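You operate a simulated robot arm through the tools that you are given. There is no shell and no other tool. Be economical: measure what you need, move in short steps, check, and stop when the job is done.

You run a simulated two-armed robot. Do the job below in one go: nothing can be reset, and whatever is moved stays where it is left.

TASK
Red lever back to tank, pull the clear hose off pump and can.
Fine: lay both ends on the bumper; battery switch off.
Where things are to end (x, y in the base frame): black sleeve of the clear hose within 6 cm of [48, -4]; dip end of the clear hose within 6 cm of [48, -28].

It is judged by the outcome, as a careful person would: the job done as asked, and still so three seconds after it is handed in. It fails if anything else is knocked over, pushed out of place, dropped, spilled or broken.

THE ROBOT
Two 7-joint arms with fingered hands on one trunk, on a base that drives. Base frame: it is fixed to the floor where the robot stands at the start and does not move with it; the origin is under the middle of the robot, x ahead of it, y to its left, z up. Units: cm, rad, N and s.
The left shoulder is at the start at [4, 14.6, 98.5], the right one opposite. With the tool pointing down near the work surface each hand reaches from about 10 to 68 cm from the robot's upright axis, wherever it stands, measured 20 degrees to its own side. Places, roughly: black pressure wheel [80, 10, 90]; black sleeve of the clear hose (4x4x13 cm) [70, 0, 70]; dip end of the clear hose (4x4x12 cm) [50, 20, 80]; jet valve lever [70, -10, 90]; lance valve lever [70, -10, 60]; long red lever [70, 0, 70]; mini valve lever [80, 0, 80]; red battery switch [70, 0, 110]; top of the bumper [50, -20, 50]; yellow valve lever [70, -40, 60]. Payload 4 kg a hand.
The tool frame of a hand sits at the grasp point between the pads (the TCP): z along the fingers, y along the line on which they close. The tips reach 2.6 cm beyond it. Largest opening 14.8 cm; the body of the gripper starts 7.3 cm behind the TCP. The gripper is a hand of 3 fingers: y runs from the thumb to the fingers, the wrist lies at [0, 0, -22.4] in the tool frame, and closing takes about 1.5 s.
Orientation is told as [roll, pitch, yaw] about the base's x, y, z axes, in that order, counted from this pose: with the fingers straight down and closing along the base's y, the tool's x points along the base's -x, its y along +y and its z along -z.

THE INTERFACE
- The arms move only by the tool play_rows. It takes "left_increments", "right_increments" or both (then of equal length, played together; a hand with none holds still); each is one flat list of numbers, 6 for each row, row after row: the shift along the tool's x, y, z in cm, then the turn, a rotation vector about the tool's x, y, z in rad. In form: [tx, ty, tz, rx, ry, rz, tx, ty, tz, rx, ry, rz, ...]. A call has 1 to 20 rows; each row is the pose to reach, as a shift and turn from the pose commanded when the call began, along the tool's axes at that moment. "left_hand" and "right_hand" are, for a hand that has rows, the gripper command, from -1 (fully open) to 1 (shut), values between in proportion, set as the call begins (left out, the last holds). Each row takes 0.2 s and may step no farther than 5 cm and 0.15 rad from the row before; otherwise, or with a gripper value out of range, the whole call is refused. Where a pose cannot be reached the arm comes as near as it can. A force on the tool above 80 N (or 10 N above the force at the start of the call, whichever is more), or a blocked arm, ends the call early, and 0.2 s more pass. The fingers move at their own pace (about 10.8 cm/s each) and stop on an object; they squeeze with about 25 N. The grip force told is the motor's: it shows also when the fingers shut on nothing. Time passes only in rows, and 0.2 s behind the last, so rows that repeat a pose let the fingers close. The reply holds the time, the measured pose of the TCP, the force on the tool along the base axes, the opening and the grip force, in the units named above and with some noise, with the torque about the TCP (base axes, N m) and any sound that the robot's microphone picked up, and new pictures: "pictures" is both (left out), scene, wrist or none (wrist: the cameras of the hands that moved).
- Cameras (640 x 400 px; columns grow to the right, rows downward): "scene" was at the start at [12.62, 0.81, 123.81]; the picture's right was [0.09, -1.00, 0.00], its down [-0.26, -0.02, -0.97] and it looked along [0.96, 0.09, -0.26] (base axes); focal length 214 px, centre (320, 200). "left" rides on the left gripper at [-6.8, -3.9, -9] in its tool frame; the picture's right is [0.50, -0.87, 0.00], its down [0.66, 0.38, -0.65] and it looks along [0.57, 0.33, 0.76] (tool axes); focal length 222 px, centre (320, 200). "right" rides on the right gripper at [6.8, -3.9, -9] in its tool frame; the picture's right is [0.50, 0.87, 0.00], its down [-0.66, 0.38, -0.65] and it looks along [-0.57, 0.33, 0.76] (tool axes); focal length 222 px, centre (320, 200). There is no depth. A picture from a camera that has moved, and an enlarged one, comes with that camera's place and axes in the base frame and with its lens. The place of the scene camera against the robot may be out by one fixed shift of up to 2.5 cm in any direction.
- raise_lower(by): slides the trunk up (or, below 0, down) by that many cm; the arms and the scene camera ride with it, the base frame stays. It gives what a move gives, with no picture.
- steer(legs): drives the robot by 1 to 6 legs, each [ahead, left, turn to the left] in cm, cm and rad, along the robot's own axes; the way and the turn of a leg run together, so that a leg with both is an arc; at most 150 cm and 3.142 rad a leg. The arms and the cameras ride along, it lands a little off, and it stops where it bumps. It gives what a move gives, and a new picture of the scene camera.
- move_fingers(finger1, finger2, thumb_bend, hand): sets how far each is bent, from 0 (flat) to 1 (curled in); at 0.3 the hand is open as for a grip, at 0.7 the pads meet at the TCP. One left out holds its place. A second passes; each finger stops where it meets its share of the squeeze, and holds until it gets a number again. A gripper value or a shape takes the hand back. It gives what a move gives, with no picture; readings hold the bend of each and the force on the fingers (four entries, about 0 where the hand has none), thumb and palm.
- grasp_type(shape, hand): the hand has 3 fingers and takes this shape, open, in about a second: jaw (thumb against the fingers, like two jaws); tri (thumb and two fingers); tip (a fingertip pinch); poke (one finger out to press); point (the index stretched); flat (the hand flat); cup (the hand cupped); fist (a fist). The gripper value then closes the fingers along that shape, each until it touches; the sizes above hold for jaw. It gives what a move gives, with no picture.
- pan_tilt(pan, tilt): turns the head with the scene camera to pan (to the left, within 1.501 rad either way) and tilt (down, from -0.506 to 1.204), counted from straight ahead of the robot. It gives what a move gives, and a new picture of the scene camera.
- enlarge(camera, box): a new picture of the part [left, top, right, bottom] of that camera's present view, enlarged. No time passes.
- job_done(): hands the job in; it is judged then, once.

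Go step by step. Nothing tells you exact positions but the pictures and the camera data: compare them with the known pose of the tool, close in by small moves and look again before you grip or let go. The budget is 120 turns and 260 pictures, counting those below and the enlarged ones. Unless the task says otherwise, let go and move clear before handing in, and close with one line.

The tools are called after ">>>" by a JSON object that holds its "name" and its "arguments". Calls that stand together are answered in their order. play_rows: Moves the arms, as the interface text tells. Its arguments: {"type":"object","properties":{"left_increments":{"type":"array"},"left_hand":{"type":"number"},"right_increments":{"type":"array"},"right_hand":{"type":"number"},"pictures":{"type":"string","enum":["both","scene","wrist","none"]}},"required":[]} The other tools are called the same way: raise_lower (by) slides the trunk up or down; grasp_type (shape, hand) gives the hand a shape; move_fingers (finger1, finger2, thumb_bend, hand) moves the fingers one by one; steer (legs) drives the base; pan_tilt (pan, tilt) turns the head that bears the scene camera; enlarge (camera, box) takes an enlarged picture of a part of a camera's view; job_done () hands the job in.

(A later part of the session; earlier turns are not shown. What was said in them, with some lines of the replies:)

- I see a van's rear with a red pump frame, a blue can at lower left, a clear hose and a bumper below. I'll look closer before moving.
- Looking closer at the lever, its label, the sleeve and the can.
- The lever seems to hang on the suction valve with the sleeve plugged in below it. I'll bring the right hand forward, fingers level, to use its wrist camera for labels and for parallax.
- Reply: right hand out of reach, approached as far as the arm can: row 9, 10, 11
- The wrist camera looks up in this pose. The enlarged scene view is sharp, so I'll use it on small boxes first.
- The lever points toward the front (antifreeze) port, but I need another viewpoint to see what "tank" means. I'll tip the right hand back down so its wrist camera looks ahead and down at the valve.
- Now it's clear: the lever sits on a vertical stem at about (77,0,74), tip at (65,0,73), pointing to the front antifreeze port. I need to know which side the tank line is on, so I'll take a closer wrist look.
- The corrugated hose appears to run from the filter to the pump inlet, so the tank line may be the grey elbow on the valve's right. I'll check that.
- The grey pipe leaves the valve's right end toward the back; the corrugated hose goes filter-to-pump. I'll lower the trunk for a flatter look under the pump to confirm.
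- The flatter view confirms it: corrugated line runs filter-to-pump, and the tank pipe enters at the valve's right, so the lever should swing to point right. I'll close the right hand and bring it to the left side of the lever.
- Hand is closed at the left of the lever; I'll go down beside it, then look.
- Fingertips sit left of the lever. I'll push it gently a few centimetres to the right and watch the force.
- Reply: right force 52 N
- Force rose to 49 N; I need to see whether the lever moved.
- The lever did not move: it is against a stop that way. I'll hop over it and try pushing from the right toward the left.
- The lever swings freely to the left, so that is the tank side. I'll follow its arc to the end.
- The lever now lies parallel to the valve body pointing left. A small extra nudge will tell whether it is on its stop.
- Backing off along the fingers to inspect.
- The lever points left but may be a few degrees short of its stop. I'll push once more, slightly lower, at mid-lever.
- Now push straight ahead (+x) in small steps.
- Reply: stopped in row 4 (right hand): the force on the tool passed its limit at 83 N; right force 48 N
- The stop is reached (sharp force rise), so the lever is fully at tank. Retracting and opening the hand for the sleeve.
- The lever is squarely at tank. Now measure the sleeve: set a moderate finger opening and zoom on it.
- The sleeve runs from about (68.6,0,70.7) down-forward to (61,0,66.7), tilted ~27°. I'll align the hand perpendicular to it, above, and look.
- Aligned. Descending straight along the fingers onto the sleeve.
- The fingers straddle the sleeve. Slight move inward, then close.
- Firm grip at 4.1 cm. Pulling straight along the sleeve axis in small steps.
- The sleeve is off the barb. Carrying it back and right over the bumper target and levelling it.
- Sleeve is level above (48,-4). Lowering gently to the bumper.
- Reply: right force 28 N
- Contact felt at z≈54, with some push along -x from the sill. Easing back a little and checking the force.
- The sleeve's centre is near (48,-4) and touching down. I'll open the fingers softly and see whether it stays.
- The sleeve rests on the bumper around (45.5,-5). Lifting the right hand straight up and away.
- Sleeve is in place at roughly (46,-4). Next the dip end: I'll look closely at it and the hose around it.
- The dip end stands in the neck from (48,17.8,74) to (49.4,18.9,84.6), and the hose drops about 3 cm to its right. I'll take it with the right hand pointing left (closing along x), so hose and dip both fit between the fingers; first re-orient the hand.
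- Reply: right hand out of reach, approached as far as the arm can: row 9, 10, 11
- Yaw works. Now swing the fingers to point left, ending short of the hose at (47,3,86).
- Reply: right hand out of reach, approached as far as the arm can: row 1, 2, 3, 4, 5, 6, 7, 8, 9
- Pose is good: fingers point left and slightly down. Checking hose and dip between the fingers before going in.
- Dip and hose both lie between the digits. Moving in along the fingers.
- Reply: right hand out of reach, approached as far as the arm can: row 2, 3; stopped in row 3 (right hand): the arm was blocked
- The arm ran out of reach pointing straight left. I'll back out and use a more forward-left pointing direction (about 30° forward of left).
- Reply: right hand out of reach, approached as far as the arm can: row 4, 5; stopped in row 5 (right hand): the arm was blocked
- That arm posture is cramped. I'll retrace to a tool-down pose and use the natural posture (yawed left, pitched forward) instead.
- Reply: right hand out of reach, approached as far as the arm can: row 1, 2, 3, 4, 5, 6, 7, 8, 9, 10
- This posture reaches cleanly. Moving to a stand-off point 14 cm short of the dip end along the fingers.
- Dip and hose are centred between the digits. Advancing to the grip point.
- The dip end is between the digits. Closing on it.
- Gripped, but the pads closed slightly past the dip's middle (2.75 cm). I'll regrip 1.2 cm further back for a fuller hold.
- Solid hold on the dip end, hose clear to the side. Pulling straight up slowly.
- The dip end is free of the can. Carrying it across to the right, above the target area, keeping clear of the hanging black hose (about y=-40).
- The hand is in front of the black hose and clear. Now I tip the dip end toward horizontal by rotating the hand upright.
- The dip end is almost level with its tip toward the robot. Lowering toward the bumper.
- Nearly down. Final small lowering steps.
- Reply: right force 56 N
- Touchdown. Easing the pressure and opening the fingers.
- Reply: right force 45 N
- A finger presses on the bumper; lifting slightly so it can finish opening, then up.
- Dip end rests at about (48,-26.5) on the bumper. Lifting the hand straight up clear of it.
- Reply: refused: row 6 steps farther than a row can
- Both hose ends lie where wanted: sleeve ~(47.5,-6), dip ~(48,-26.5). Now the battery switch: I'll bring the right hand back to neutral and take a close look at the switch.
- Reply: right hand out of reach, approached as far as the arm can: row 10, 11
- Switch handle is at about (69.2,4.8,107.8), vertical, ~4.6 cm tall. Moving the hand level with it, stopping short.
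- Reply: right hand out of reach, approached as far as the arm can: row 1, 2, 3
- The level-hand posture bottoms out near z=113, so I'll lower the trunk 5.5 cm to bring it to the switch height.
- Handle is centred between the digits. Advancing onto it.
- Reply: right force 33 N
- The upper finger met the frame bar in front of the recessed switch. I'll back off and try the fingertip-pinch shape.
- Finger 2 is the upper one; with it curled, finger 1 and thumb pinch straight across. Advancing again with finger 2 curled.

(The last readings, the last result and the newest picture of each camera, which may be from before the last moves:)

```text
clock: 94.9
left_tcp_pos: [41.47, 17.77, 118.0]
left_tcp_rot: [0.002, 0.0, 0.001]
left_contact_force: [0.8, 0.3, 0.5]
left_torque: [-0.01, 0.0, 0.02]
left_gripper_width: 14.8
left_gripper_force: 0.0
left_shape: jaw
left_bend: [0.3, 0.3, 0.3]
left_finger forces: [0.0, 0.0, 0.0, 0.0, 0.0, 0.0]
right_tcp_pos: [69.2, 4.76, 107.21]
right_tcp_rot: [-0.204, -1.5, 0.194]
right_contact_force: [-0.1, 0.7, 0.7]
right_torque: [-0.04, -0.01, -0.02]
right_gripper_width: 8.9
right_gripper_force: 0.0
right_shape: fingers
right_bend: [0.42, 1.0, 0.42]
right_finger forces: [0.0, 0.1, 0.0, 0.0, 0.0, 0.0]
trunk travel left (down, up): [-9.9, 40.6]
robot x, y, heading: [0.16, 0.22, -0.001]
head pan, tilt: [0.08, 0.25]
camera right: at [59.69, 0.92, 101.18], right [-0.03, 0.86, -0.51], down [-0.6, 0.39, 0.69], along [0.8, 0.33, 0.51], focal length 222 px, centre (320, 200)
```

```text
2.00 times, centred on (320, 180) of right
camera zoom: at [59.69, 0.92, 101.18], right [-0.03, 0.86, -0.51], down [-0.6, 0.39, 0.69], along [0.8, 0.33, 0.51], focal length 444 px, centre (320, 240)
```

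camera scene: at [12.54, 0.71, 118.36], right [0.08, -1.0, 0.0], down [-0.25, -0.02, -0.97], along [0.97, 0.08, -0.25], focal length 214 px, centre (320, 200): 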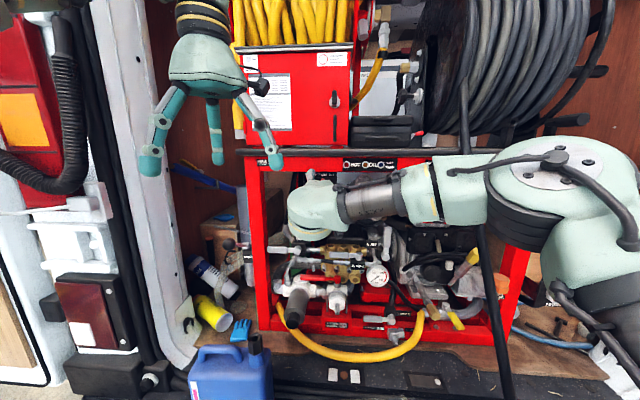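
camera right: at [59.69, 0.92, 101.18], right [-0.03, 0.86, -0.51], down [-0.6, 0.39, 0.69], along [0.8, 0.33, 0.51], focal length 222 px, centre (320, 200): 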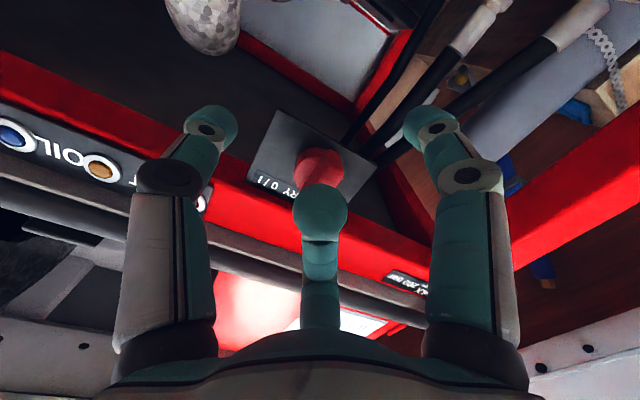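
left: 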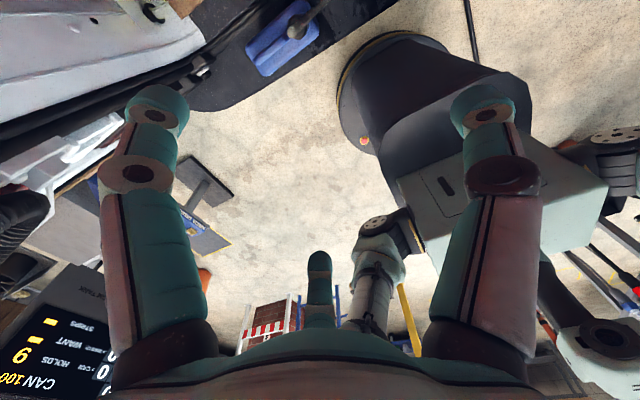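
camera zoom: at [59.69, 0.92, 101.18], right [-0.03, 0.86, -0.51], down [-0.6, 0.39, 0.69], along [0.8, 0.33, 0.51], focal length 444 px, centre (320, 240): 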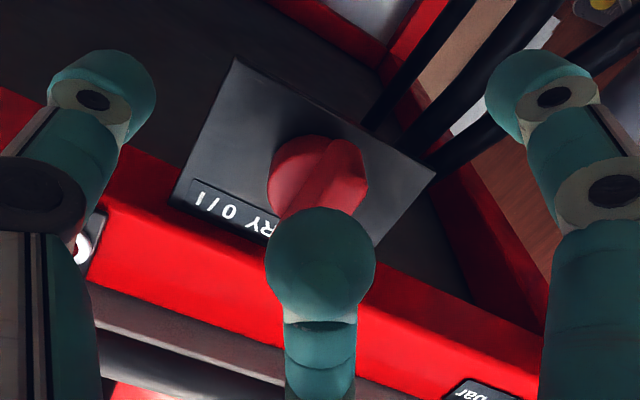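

>>> {"name": "play_rows", "arguments": {"right_increments": [0, 0, 0.5, 0, 0, 0, 0, 0, 1.0, 0, 0, 0], "pictures": "none"}}

>>> {"name": "move_fingers", "arguments": {"hand": "right", "finger1": 0.72, "thumb_bend": 0.72}}

>>> {"name": "enlarge", "arguments": {"camera": "right", "box": [180, 80, 460, 280]}}

```text
clock: 95.5
left_tcp_pos: [41.31, 17.8, 118.0]
left_tcp_rot: [0.001, 0.001, 0.001]
left_contact_force: [0.0, 0.1, -0.2]
left_torque: [-0.04, 0.04, 0.0]
left_gripper_width: 14.8
left_gripper_force: 0.0
left_shape: jaw
left_bend: [0.3, 0.3, 0.3]
left_finger forces: [0.0, 0.1, 0.0, 0.0, 0.0, 0.1]
right_tcp_pos: [70.04, 4.8, 107.28]
right_tcp_rot: [-0.207, -1.502, 0.197]
right_contact_force: [-0.2, -0.5, 0.5]
right_torque: [0.02, -0.02, -0.01]
right_gripper_width: 8.88
right_gripper_force: 0.1
right_shape: fingers
right_bend: [0.42, 1.0, 0.42]
right_finger forces: [0.0, 0.1, 0.0, 0.0, 0.0, 0.1]
trunk travel left (down, up): [-9.9, 40.6]
robot x, y, heading: [-0.5, 0.11, -0.003]
head pan, tilt: [0.08, 0.25]
```

```text
clock: 96.5
left_tcp_pos: [41.47, 17.69, 118.0]
left_tcp_rot: [0.0, -0.001, 0.002]
left_contact_force: [0.4, 1.3, 0.3]
left_torque: [0.02, 0.03, -0.01]
left_gripper_width: 14.8
left_gripper_force: 0.0
left_shape: jaw
left_bend: [0.3, 0.3, 0.3]
left_finger forces: [0.1, 0.1, 0.1, 0.0, 0.0, 0.1]
right_tcp_pos: [70.02, 4.55, 106.98]
right_tcp_rot: [-0.186, -1.498, 0.173]
right_contact_force: [-0.7, -3.6, -6.5]
right_torque: [0.04, 0.15, -0.08]
right_gripper_width: 1.85
right_gripper_force: 9.4
right_shape: fingers
right_bend: [0.62, 1.0, 0.67]
right_finger forces: [8.8, 0.0, 0.1, 0.0, 9.3, 0.1]
trunk travel left (down, up): [-9.9, 40.6]
robot x, y, heading: [-0.19, -0.07, -0.0]
head pan, tilt: [0.08, 0.25]
```

```text
2.00 times, centred on (320, 180) of right
camera zoom: at [60.63, 0.74, 100.99], right [-0.03, 0.86, -0.51], down [-0.6, 0.39, 0.69], along [0.8, 0.32, 0.51], focal length 444 px, centre (320, 240)
```

zoom: 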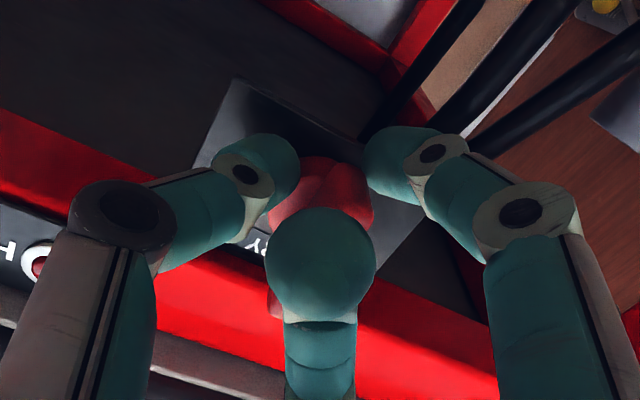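

Pinched on the handle. Trying a gentle counter-clockwise turn (top to the left, toward "0") first.

>>> {"name": "play_rows", "arguments": {"right_increments": [0, 0, 0, 0, 0, -0.1, 0, 0, 0, 0, 0, -0.2, 0, 0, 0, 0, 0, -0.3, 0, 0, 0, 0, 0, -0.4, 0, 0, 0, 0, 0, -0.5, 0, 0, 0, 0, 0, -0.5], "pictures": "wrist"}}

>>> {"name": "enlarge", "arguments": {"camera": "right", "box": [180, 80, 460, 280]}}

```text
clock: 97.9
left_tcp_pos: [41.44, 17.58, 118.05]
left_tcp_rot: [0.001, 0.001, 0.002]
left_contact_force: [0.1, 0.8, 0.2]
left_torque: [0.01, 0.0, 0.01]
left_gripper_width: 14.78
left_gripper_force: 0.1
left_shape: jaw
left_bend: [0.3, 0.3, 0.3]
left_finger forces: [0.0, 0.0, 0.0, 0.1, 0.0, 0.0]
right_tcp_pos: [70.24, 4.51, 107.27]
right_tcp_rot: [-1.433, -1.053, 1.438]
right_contact_force: [-1.5, -11.4, -4.2]
right_torque: [0.08, 0.06, -0.3]
right_gripper_width: 1.92
right_gripper_force: 10.5
right_shape: fingers
right_bend: [0.62, 1.0, 0.67]
right_finger forces: [7.4, 0.1, 0.0, 0.0, 12.8, 0.0]
trunk travel left (down, up): [-9.9, 40.6]
robot x, y, heading: [0.05, -0.04, -0.002]
head pan, tilt: [0.08, 0.25]
camera right: at [60.77, -2.17, 103.89], right [-0.05, 0.51, -0.86], down [-0.62, 0.66, 0.43], along [0.79, 0.55, 0.28], focal length 222 px, centre (320, 200)
```

right: 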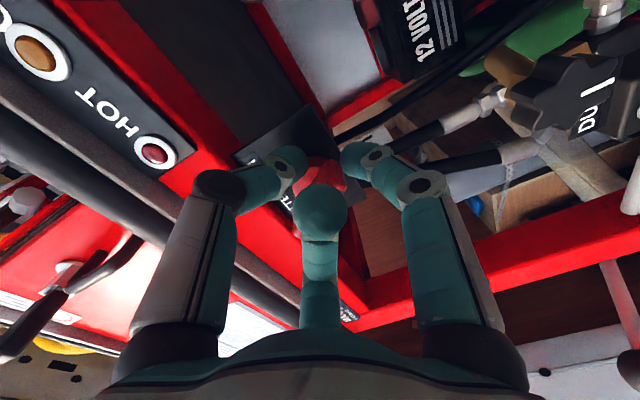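

```text
2.00 times, centred on (320, 180) of right
camera zoom: at [60.77, -2.17, 103.89], right [-0.05, 0.51, -0.86], down [-0.62, 0.66, 0.43], along [0.79, 0.55, 0.28], focal length 444 px, centre (320, 240)
```

zoom: 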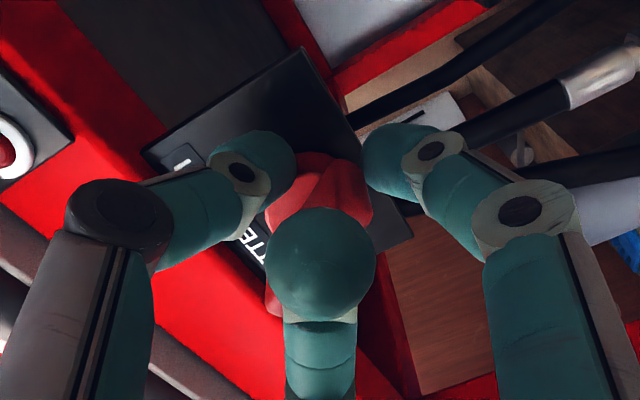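

The handle appears to follow the hand with little torque. Continuing the turn.

>>> {"name": "play_rows", "arguments": {"right_increments": [0, 0, 0, 0, 0, -0.11, 0, 0, 0, 0, 0, -0.22, 0, 0, 0, 0, 0, -0.33, 0, 0, 0, 0, 0, -0.44, 0, 0, 0, 0, 0, -0.55, 0, 0, 0, 0, 0, -0.55], "pictures": "wrist"}}

>>> {"name": "enlarge", "arguments": {"camera": "right", "box": [180, 80, 460, 280]}}

```text
clock: 99.3
left_tcp_pos: [41.17, 17.55, 118.12]
left_tcp_rot: [0.003, -0.002, 0.001]
left_contact_force: [0.6, 0.4, -0.7]
left_torque: [0.01, -0.03, 0.01]
left_gripper_width: 14.83
left_gripper_force: 0.0
left_shape: jaw
left_bend: [0.3, 0.3, 0.3]
left_finger forces: [0.0, 0.0, 0.0, 0.0, 0.0, 0.0]
right_tcp_pos: [70.08, 4.5, 107.38]
right_tcp_rot: [-1.498, -0.507, 1.524]
right_contact_force: [-1.2, -12.6, 7.4]
right_torque: [0.04, -0.28, -0.32]
right_gripper_width: 1.66
right_gripper_force: 10.1
right_shape: fingers
right_bend: [0.66, 1.0, 0.65]
right_finger forces: [4.1, 0.1, 0.1, 0.0, 16.2, 0.1]
trunk travel left (down, up): [-9.9, 40.6]
robot x, y, heading: [0.13, -0.2, -0.0]
head pan, tilt: [0.08, 0.25]
camera right: at [60.89, -3.22, 108.11], right [-0.06, -0.01, -1.0], down [-0.64, 0.76, 0.03], along [0.76, 0.64, -0.06], focal length 222 px, centre (320, 200)
```

right: 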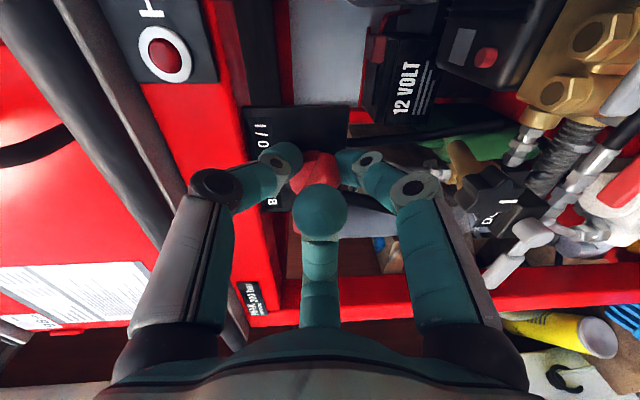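

```text
2.00 times, centred on (320, 180) of right
camera zoom: at [60.89, -3.22, 108.11], right [-0.06, -0.01, -1.0], down [-0.64, 0.76, 0.03], along [0.76, 0.64, -0.06], focal length 444 px, centre (320, 240)
```

zoom: 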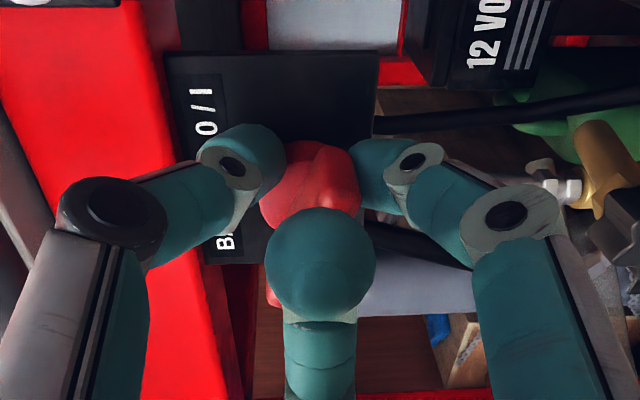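

>>> {"name": "play_rows", "arguments": {"right_increments": [0, 0, 0, 0, 0, -0.12, 0, 0, 0, 0, 0, -0.24, 0, 0, 0, 0, 0, -0.36, 0, 0, 0, 0, 0, -0.48, 0, 0, 0, 0, 0, -0.58, 0, 0, 0, 0, 0, -0.58], "pictures": "wrist"}}

>>> {"name": "enlarge", "arguments": {"camera": "right", "box": [180, 80, 460, 280]}}

```text
clock: 100.7
left_tcp_pos: [41.1, 17.55, 118.26]
left_tcp_rot: [0.001, -0.001, 0.002]
left_contact_force: [0.1, -0.7, -0.1]
left_torque: [-0.02, 0.01, -0.01]
left_gripper_width: 14.81
left_gripper_force: 0.0
left_shape: jaw
left_bend: [0.3, 0.3, 0.3]
left_finger forces: [0.0, 0.1, 0.0, 0.0, 0.0, 0.1]
right_tcp_pos: [69.9, 4.13, 107.49]
right_tcp_rot: [-1.506, 0.069, 1.562]
right_contact_force: [-2.3, -17.0, 14.4]
right_torque: [0.3, -0.44, -0.39]
right_gripper_width: 1.75
right_gripper_force: 12.5
right_shape: fingers
right_bend: [0.67, 1.0, 0.65]
right_finger forces: [3.7, 0.0, 0.0, 0.0, 21.6, 0.1]
trunk travel left (down, up): [-9.9, 40.6]
robot x, y, heading: [-0.24, 0.06, 0.004]
head pan, tilt: [0.08, 0.25]
camera right: at [61.09, -2.11, 112.43], right [-0.06, -0.56, -0.83], down [-0.67, 0.64, -0.38], along [0.74, 0.53, -0.41], focal length 222 px, centre (320, 200)
```

right: 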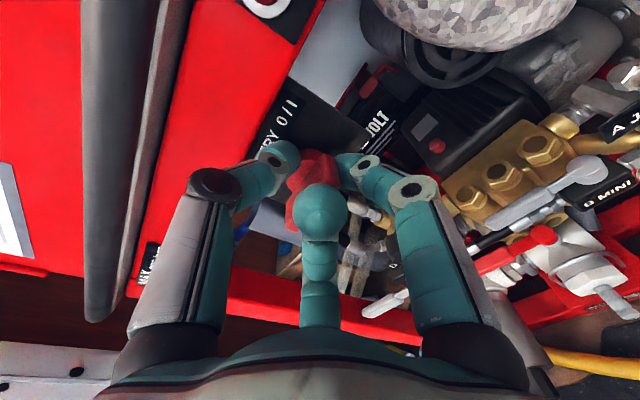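

```text
2.00 times, centred on (320, 180) of right
camera zoom: at [61.09, -2.11, 112.43], right [-0.06, -0.56, -0.83], down [-0.67, 0.64, -0.38], along [0.74, 0.53, -0.41], focal length 444 px, centre (320, 240)
```

zoom: 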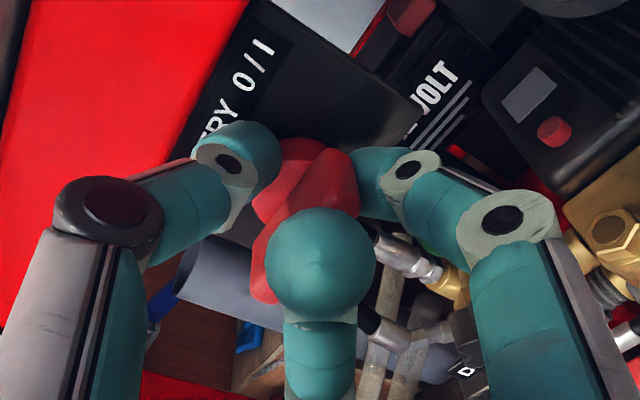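

The handle now lies parallel to the label (horizontal), against its stop. Releasing and backing off to verify.

>>> {"name": "move_fingers", "arguments": {"hand": "right", "finger1": 0.45, "thumb_bend": 0.45}}

>>> {"name": "play_rows", "arguments": {"right_increments": [0, 0, -2, 0, 0, 0, 0, 0, -5, 0, 0, 0, 0, 0, -9, 0, 0, 0, 0, 0, -12, 0, 0, 0]}}

>>> {"name": "enlarge", "arguments": {"camera": "right", "box": [200, 0, 480, 200]}}

```text
clock: 101.7
left_tcp_pos: [41.37, 17.9, 117.99]
left_tcp_rot: [-0.001, 0.001, 0.003]
left_contact_force: [0.9, -0.5, -0.1]
left_torque: [0.01, 0.04, -0.01]
left_gripper_width: 14.8
left_gripper_force: 0.0
left_shape: jaw
left_bend: [0.3, 0.3, 0.3]
left_finger forces: [0.0, 0.0, 0.0, 0.0, 0.0, 0.0]
right_tcp_pos: [70.05, 4.94, 107.07]
right_tcp_rot: [-1.499, 0.075, 1.569]
right_contact_force: [-6.8, 4.6, -11.5]
right_torque: [-0.31, 0.01, 0.13]
right_gripper_width: 6.51
right_gripper_force: 6.8
right_shape: fingers
right_bend: [0.45, 1.0, 0.52]
right_finger forces: [0.0, 0.1, 0.1, 0.0, 14.0, 0.1]
trunk travel left (down, up): [-9.9, 40.6]
robot x, y, heading: [-0.13, -0.02, 0.001]
head pan, tilt: [0.08, 0.25]
```

```text
clock: 102.7
left_tcp_pos: [41.43, 17.83, 118.22]
left_tcp_rot: [0.0, -0.001, 0.003]
left_contact_force: [-0.4, 0.7, 0.8]
left_torque: [0.0, -0.02, 0.01]
left_gripper_width: 14.77
left_gripper_force: 0.1
left_shape: jaw
left_bend: [0.3, 0.3, 0.3]
left_finger forces: [0.0, 0.1, 0.0, 0.1, 0.0, 0.1]
right_tcp_pos: [58.14, 4.82, 108.27]
right_tcp_rot: [-1.504, 0.074, 1.563]
right_contact_force: [-0.5, -0.1, -0.1]
right_torque: [0.0, 0.0, -0.07]
right_gripper_width: 7.81
right_gripper_force: 0.1
right_shape: fingers
right_bend: [0.45, 1.0, 0.45]
right_finger forces: [0.1, 0.1, 0.0, 0.0, 0.1, 0.0]
trunk travel left (down, up): [-9.9, 40.6]
robot x, y, heading: [0.03, 0.19, 0.003]
head pan, tilt: [0.08, 0.25]
camera scene: at [12.46, 0.72, 118.37], right [0.08, -1.0, 0.0], down [-0.25, -0.02, -0.97], along [0.97, 0.08, -0.25], focal length 214 px, centre (320, 200)
camera right: at [49.33, -1.5, 113.2], right [-0.06, -0.56, -0.83], down [-0.67, 0.63, -0.38], along [0.74, 0.53, -0.42], focal length 222 px, centre (320, 200)
```

scene: 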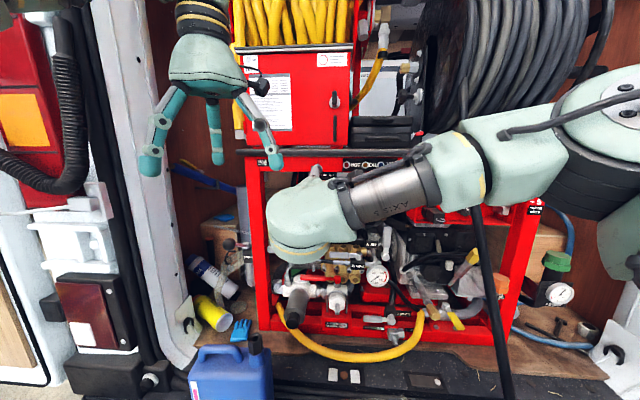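
right: 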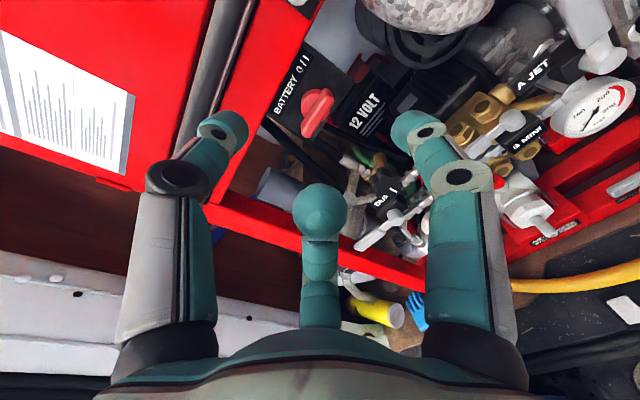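

```text
2.00 times, centred on (340, 100) of right
camera zoom: at [49.33, -1.5, 113.2], right [-0.06, -0.56, -0.83], down [-0.67, 0.63, -0.38], along [0.74, 0.53, -0.42], focal length 444 px, centre (280, 400)
```

zoom: 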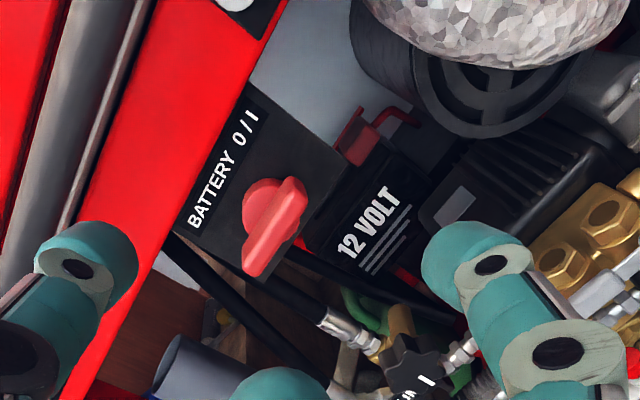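

The switch handle is horizontal (off). Moving the right arm clear to check everything.

>>> {"name": "play_rows", "arguments": {"right_increments": [2, 0, -2, 0, 0, 0, 6, 0, -3, 0, 0, 0, 10, 0, -3, 0, 0, 0.14, 14, 0, -3, 0, 0, 0.28, 18, 0, -3, 0, 0, 0.42, 20, 0, -3, 0, 0, 0.56, 20, 0, -3, 0, 0, 0.7]}}

>>> {"name": "enlarge", "arguments": {"camera": "scene", "box": [285, 160, 365, 210]}}

>>> {"name": "pan_tilt", "arguments": {"pan": 0.0, "tilt": 0.75}}

>>> {"name": "enlarge", "arguments": {"camera": "scene", "box": [200, 130, 440, 300]}}

```text
clock: 104.3
left_tcp_pos: [41.34, 17.8, 117.95]
left_tcp_rot: [-0.001, 0.001, 0.001]
left_contact_force: [-0.6, 0.1, -0.3]
left_torque: [-0.01, -0.02, 0.04]
left_gripper_width: 14.79
left_gripper_force: 0.1
left_shape: jaw
left_bend: [0.3, 0.3, 0.3]
left_finger forces: [0.1, 0.0, 0.0, 0.1, 0.1, 0.0]
right_tcp_pos: [55.15, -14.86, 109.7]
right_tcp_rot: [-1.488, -0.628, 1.509]
right_contact_force: [0.1, 0.4, -0.6]
right_torque: [0.02, 0.0, 0.0]
right_gripper_width: 7.8
right_gripper_force: 0.0
right_shape: fingers
right_bend: [0.45, 1.0, 0.45]
right_finger forces: [0.0, 0.1, 0.0, 0.1, 0.0, 0.0]
trunk travel left (down, up): [-9.9, 40.6]
robot x, y, heading: [-0.14, -0.08, -0.001]
head pan, tilt: [0.08, 0.25]
camera scene: at [12.54, 0.72, 118.37], right [0.08, -1.0, 0.0], down [-0.25, -0.02, -0.97], along [0.97, 0.08, -0.25], focal length 214 px, centre (320, 200)
camera right: at [46.0, -22.69, 109.42], right [-0.07, 0.11, -0.99], down [-0.64, 0.76, 0.12], along [0.77, 0.64, 0.02], focal length 222 px, centre (320, 200)
```

scene: 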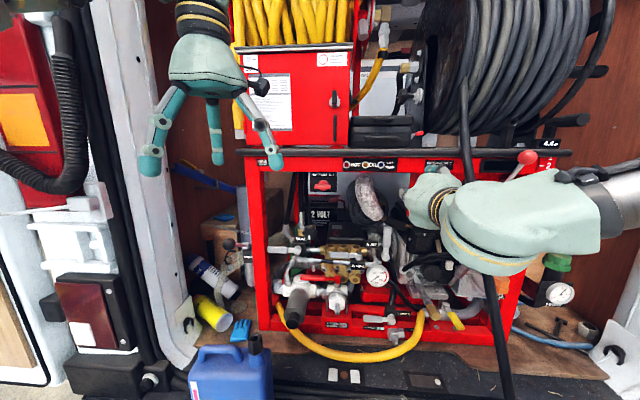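
right: 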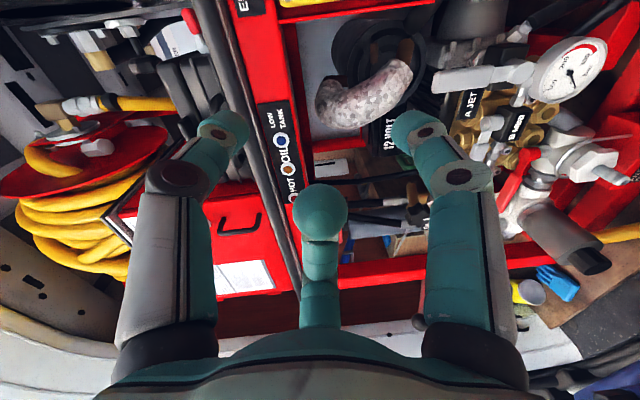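

```text
8.00 times, centred on (325, 185) of scene
camera zoom: at [12.54, 0.72, 118.37], right [0.08, -1.0, 0.0], down [-0.25, -0.02, -0.97], along [0.97, 0.08, -0.25], focal length 1716 px, centre (280, 320)
```

zoom: 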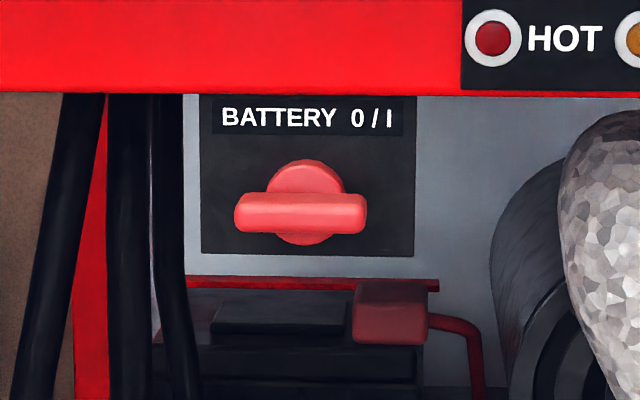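

```text
clock: 105.2
left_tcp_pos: [41.42, 17.78, 117.95]
left_tcp_rot: [0.001, 0.0, 0.001]
left_contact_force: [0.2, -0.2, 0.1]
left_torque: [-0.01, 0.03, -0.02]
left_gripper_width: 14.79
left_gripper_force: 0.1
left_shape: jaw
left_bend: [0.3, 0.3, 0.3]
left_finger forces: [0.0, 0.0, 0.0, 0.0, 0.0, 0.0]
right_tcp_pos: [55.1, -14.99, 109.71]
right_tcp_rot: [-1.487, -0.624, 1.509]
right_contact_force: [-0.3, -0.6, 0.3]
right_torque: [-0.02, 0.01, 0.02]
right_gripper_width: 7.81
right_gripper_force: 0.0
right_shape: fingers
right_bend: [0.45, 1.0, 0.45]
right_finger forces: [0.1, 0.0, 0.1, 0.0, 0.0, 0.0]
trunk travel left (down, up): [-9.9, 40.6]
robot x, y, heading: [-0.14, -0.07, 0.0]
head pan, tilt: [0.0, 0.75]
camera scene: at [11.5, -0.04, 113.87], right [0.0, -1.0, 0.0], down [-0.68, 0.0, -0.73], along [0.73, 0.0, -0.68], focal length 214 px, centre (320, 200)
```

scene: 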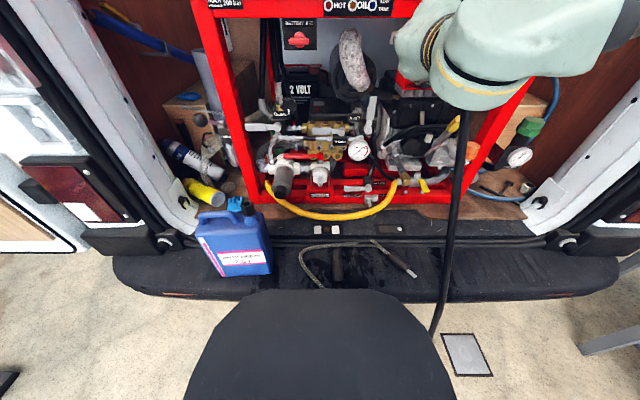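

```text
2.35 times, centred on (320, 215) of scene
camera zoom: at [11.5, -0.04, 113.87], right [0.0, -1.0, 0.0], down [-0.68, 0.0, -0.73], along [0.73, 0.0, -0.68], focal length 505 px, centre (320, 165)
```

zoom: 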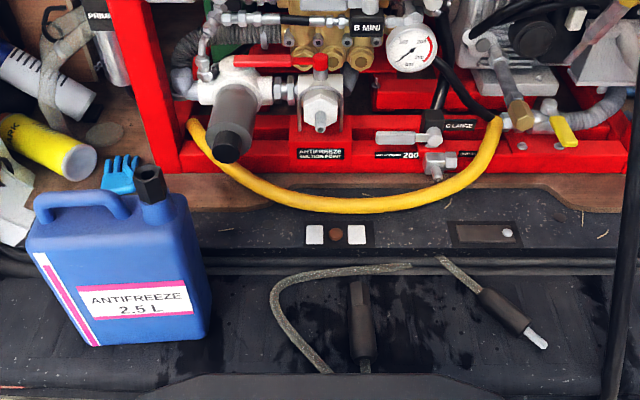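

Everything checks out: lever at tank, both hose ends on the bumper near their marks, switch horizontal and off, the can standing, and the arms clear.

>>> {"name": "job_done", "arguments": {}}

```text
The job is handed in.
```

The red lever is back at tank, the clear hose is off the pump and the can with both ends lying on the bumper near their marks, and the battery switch is off.
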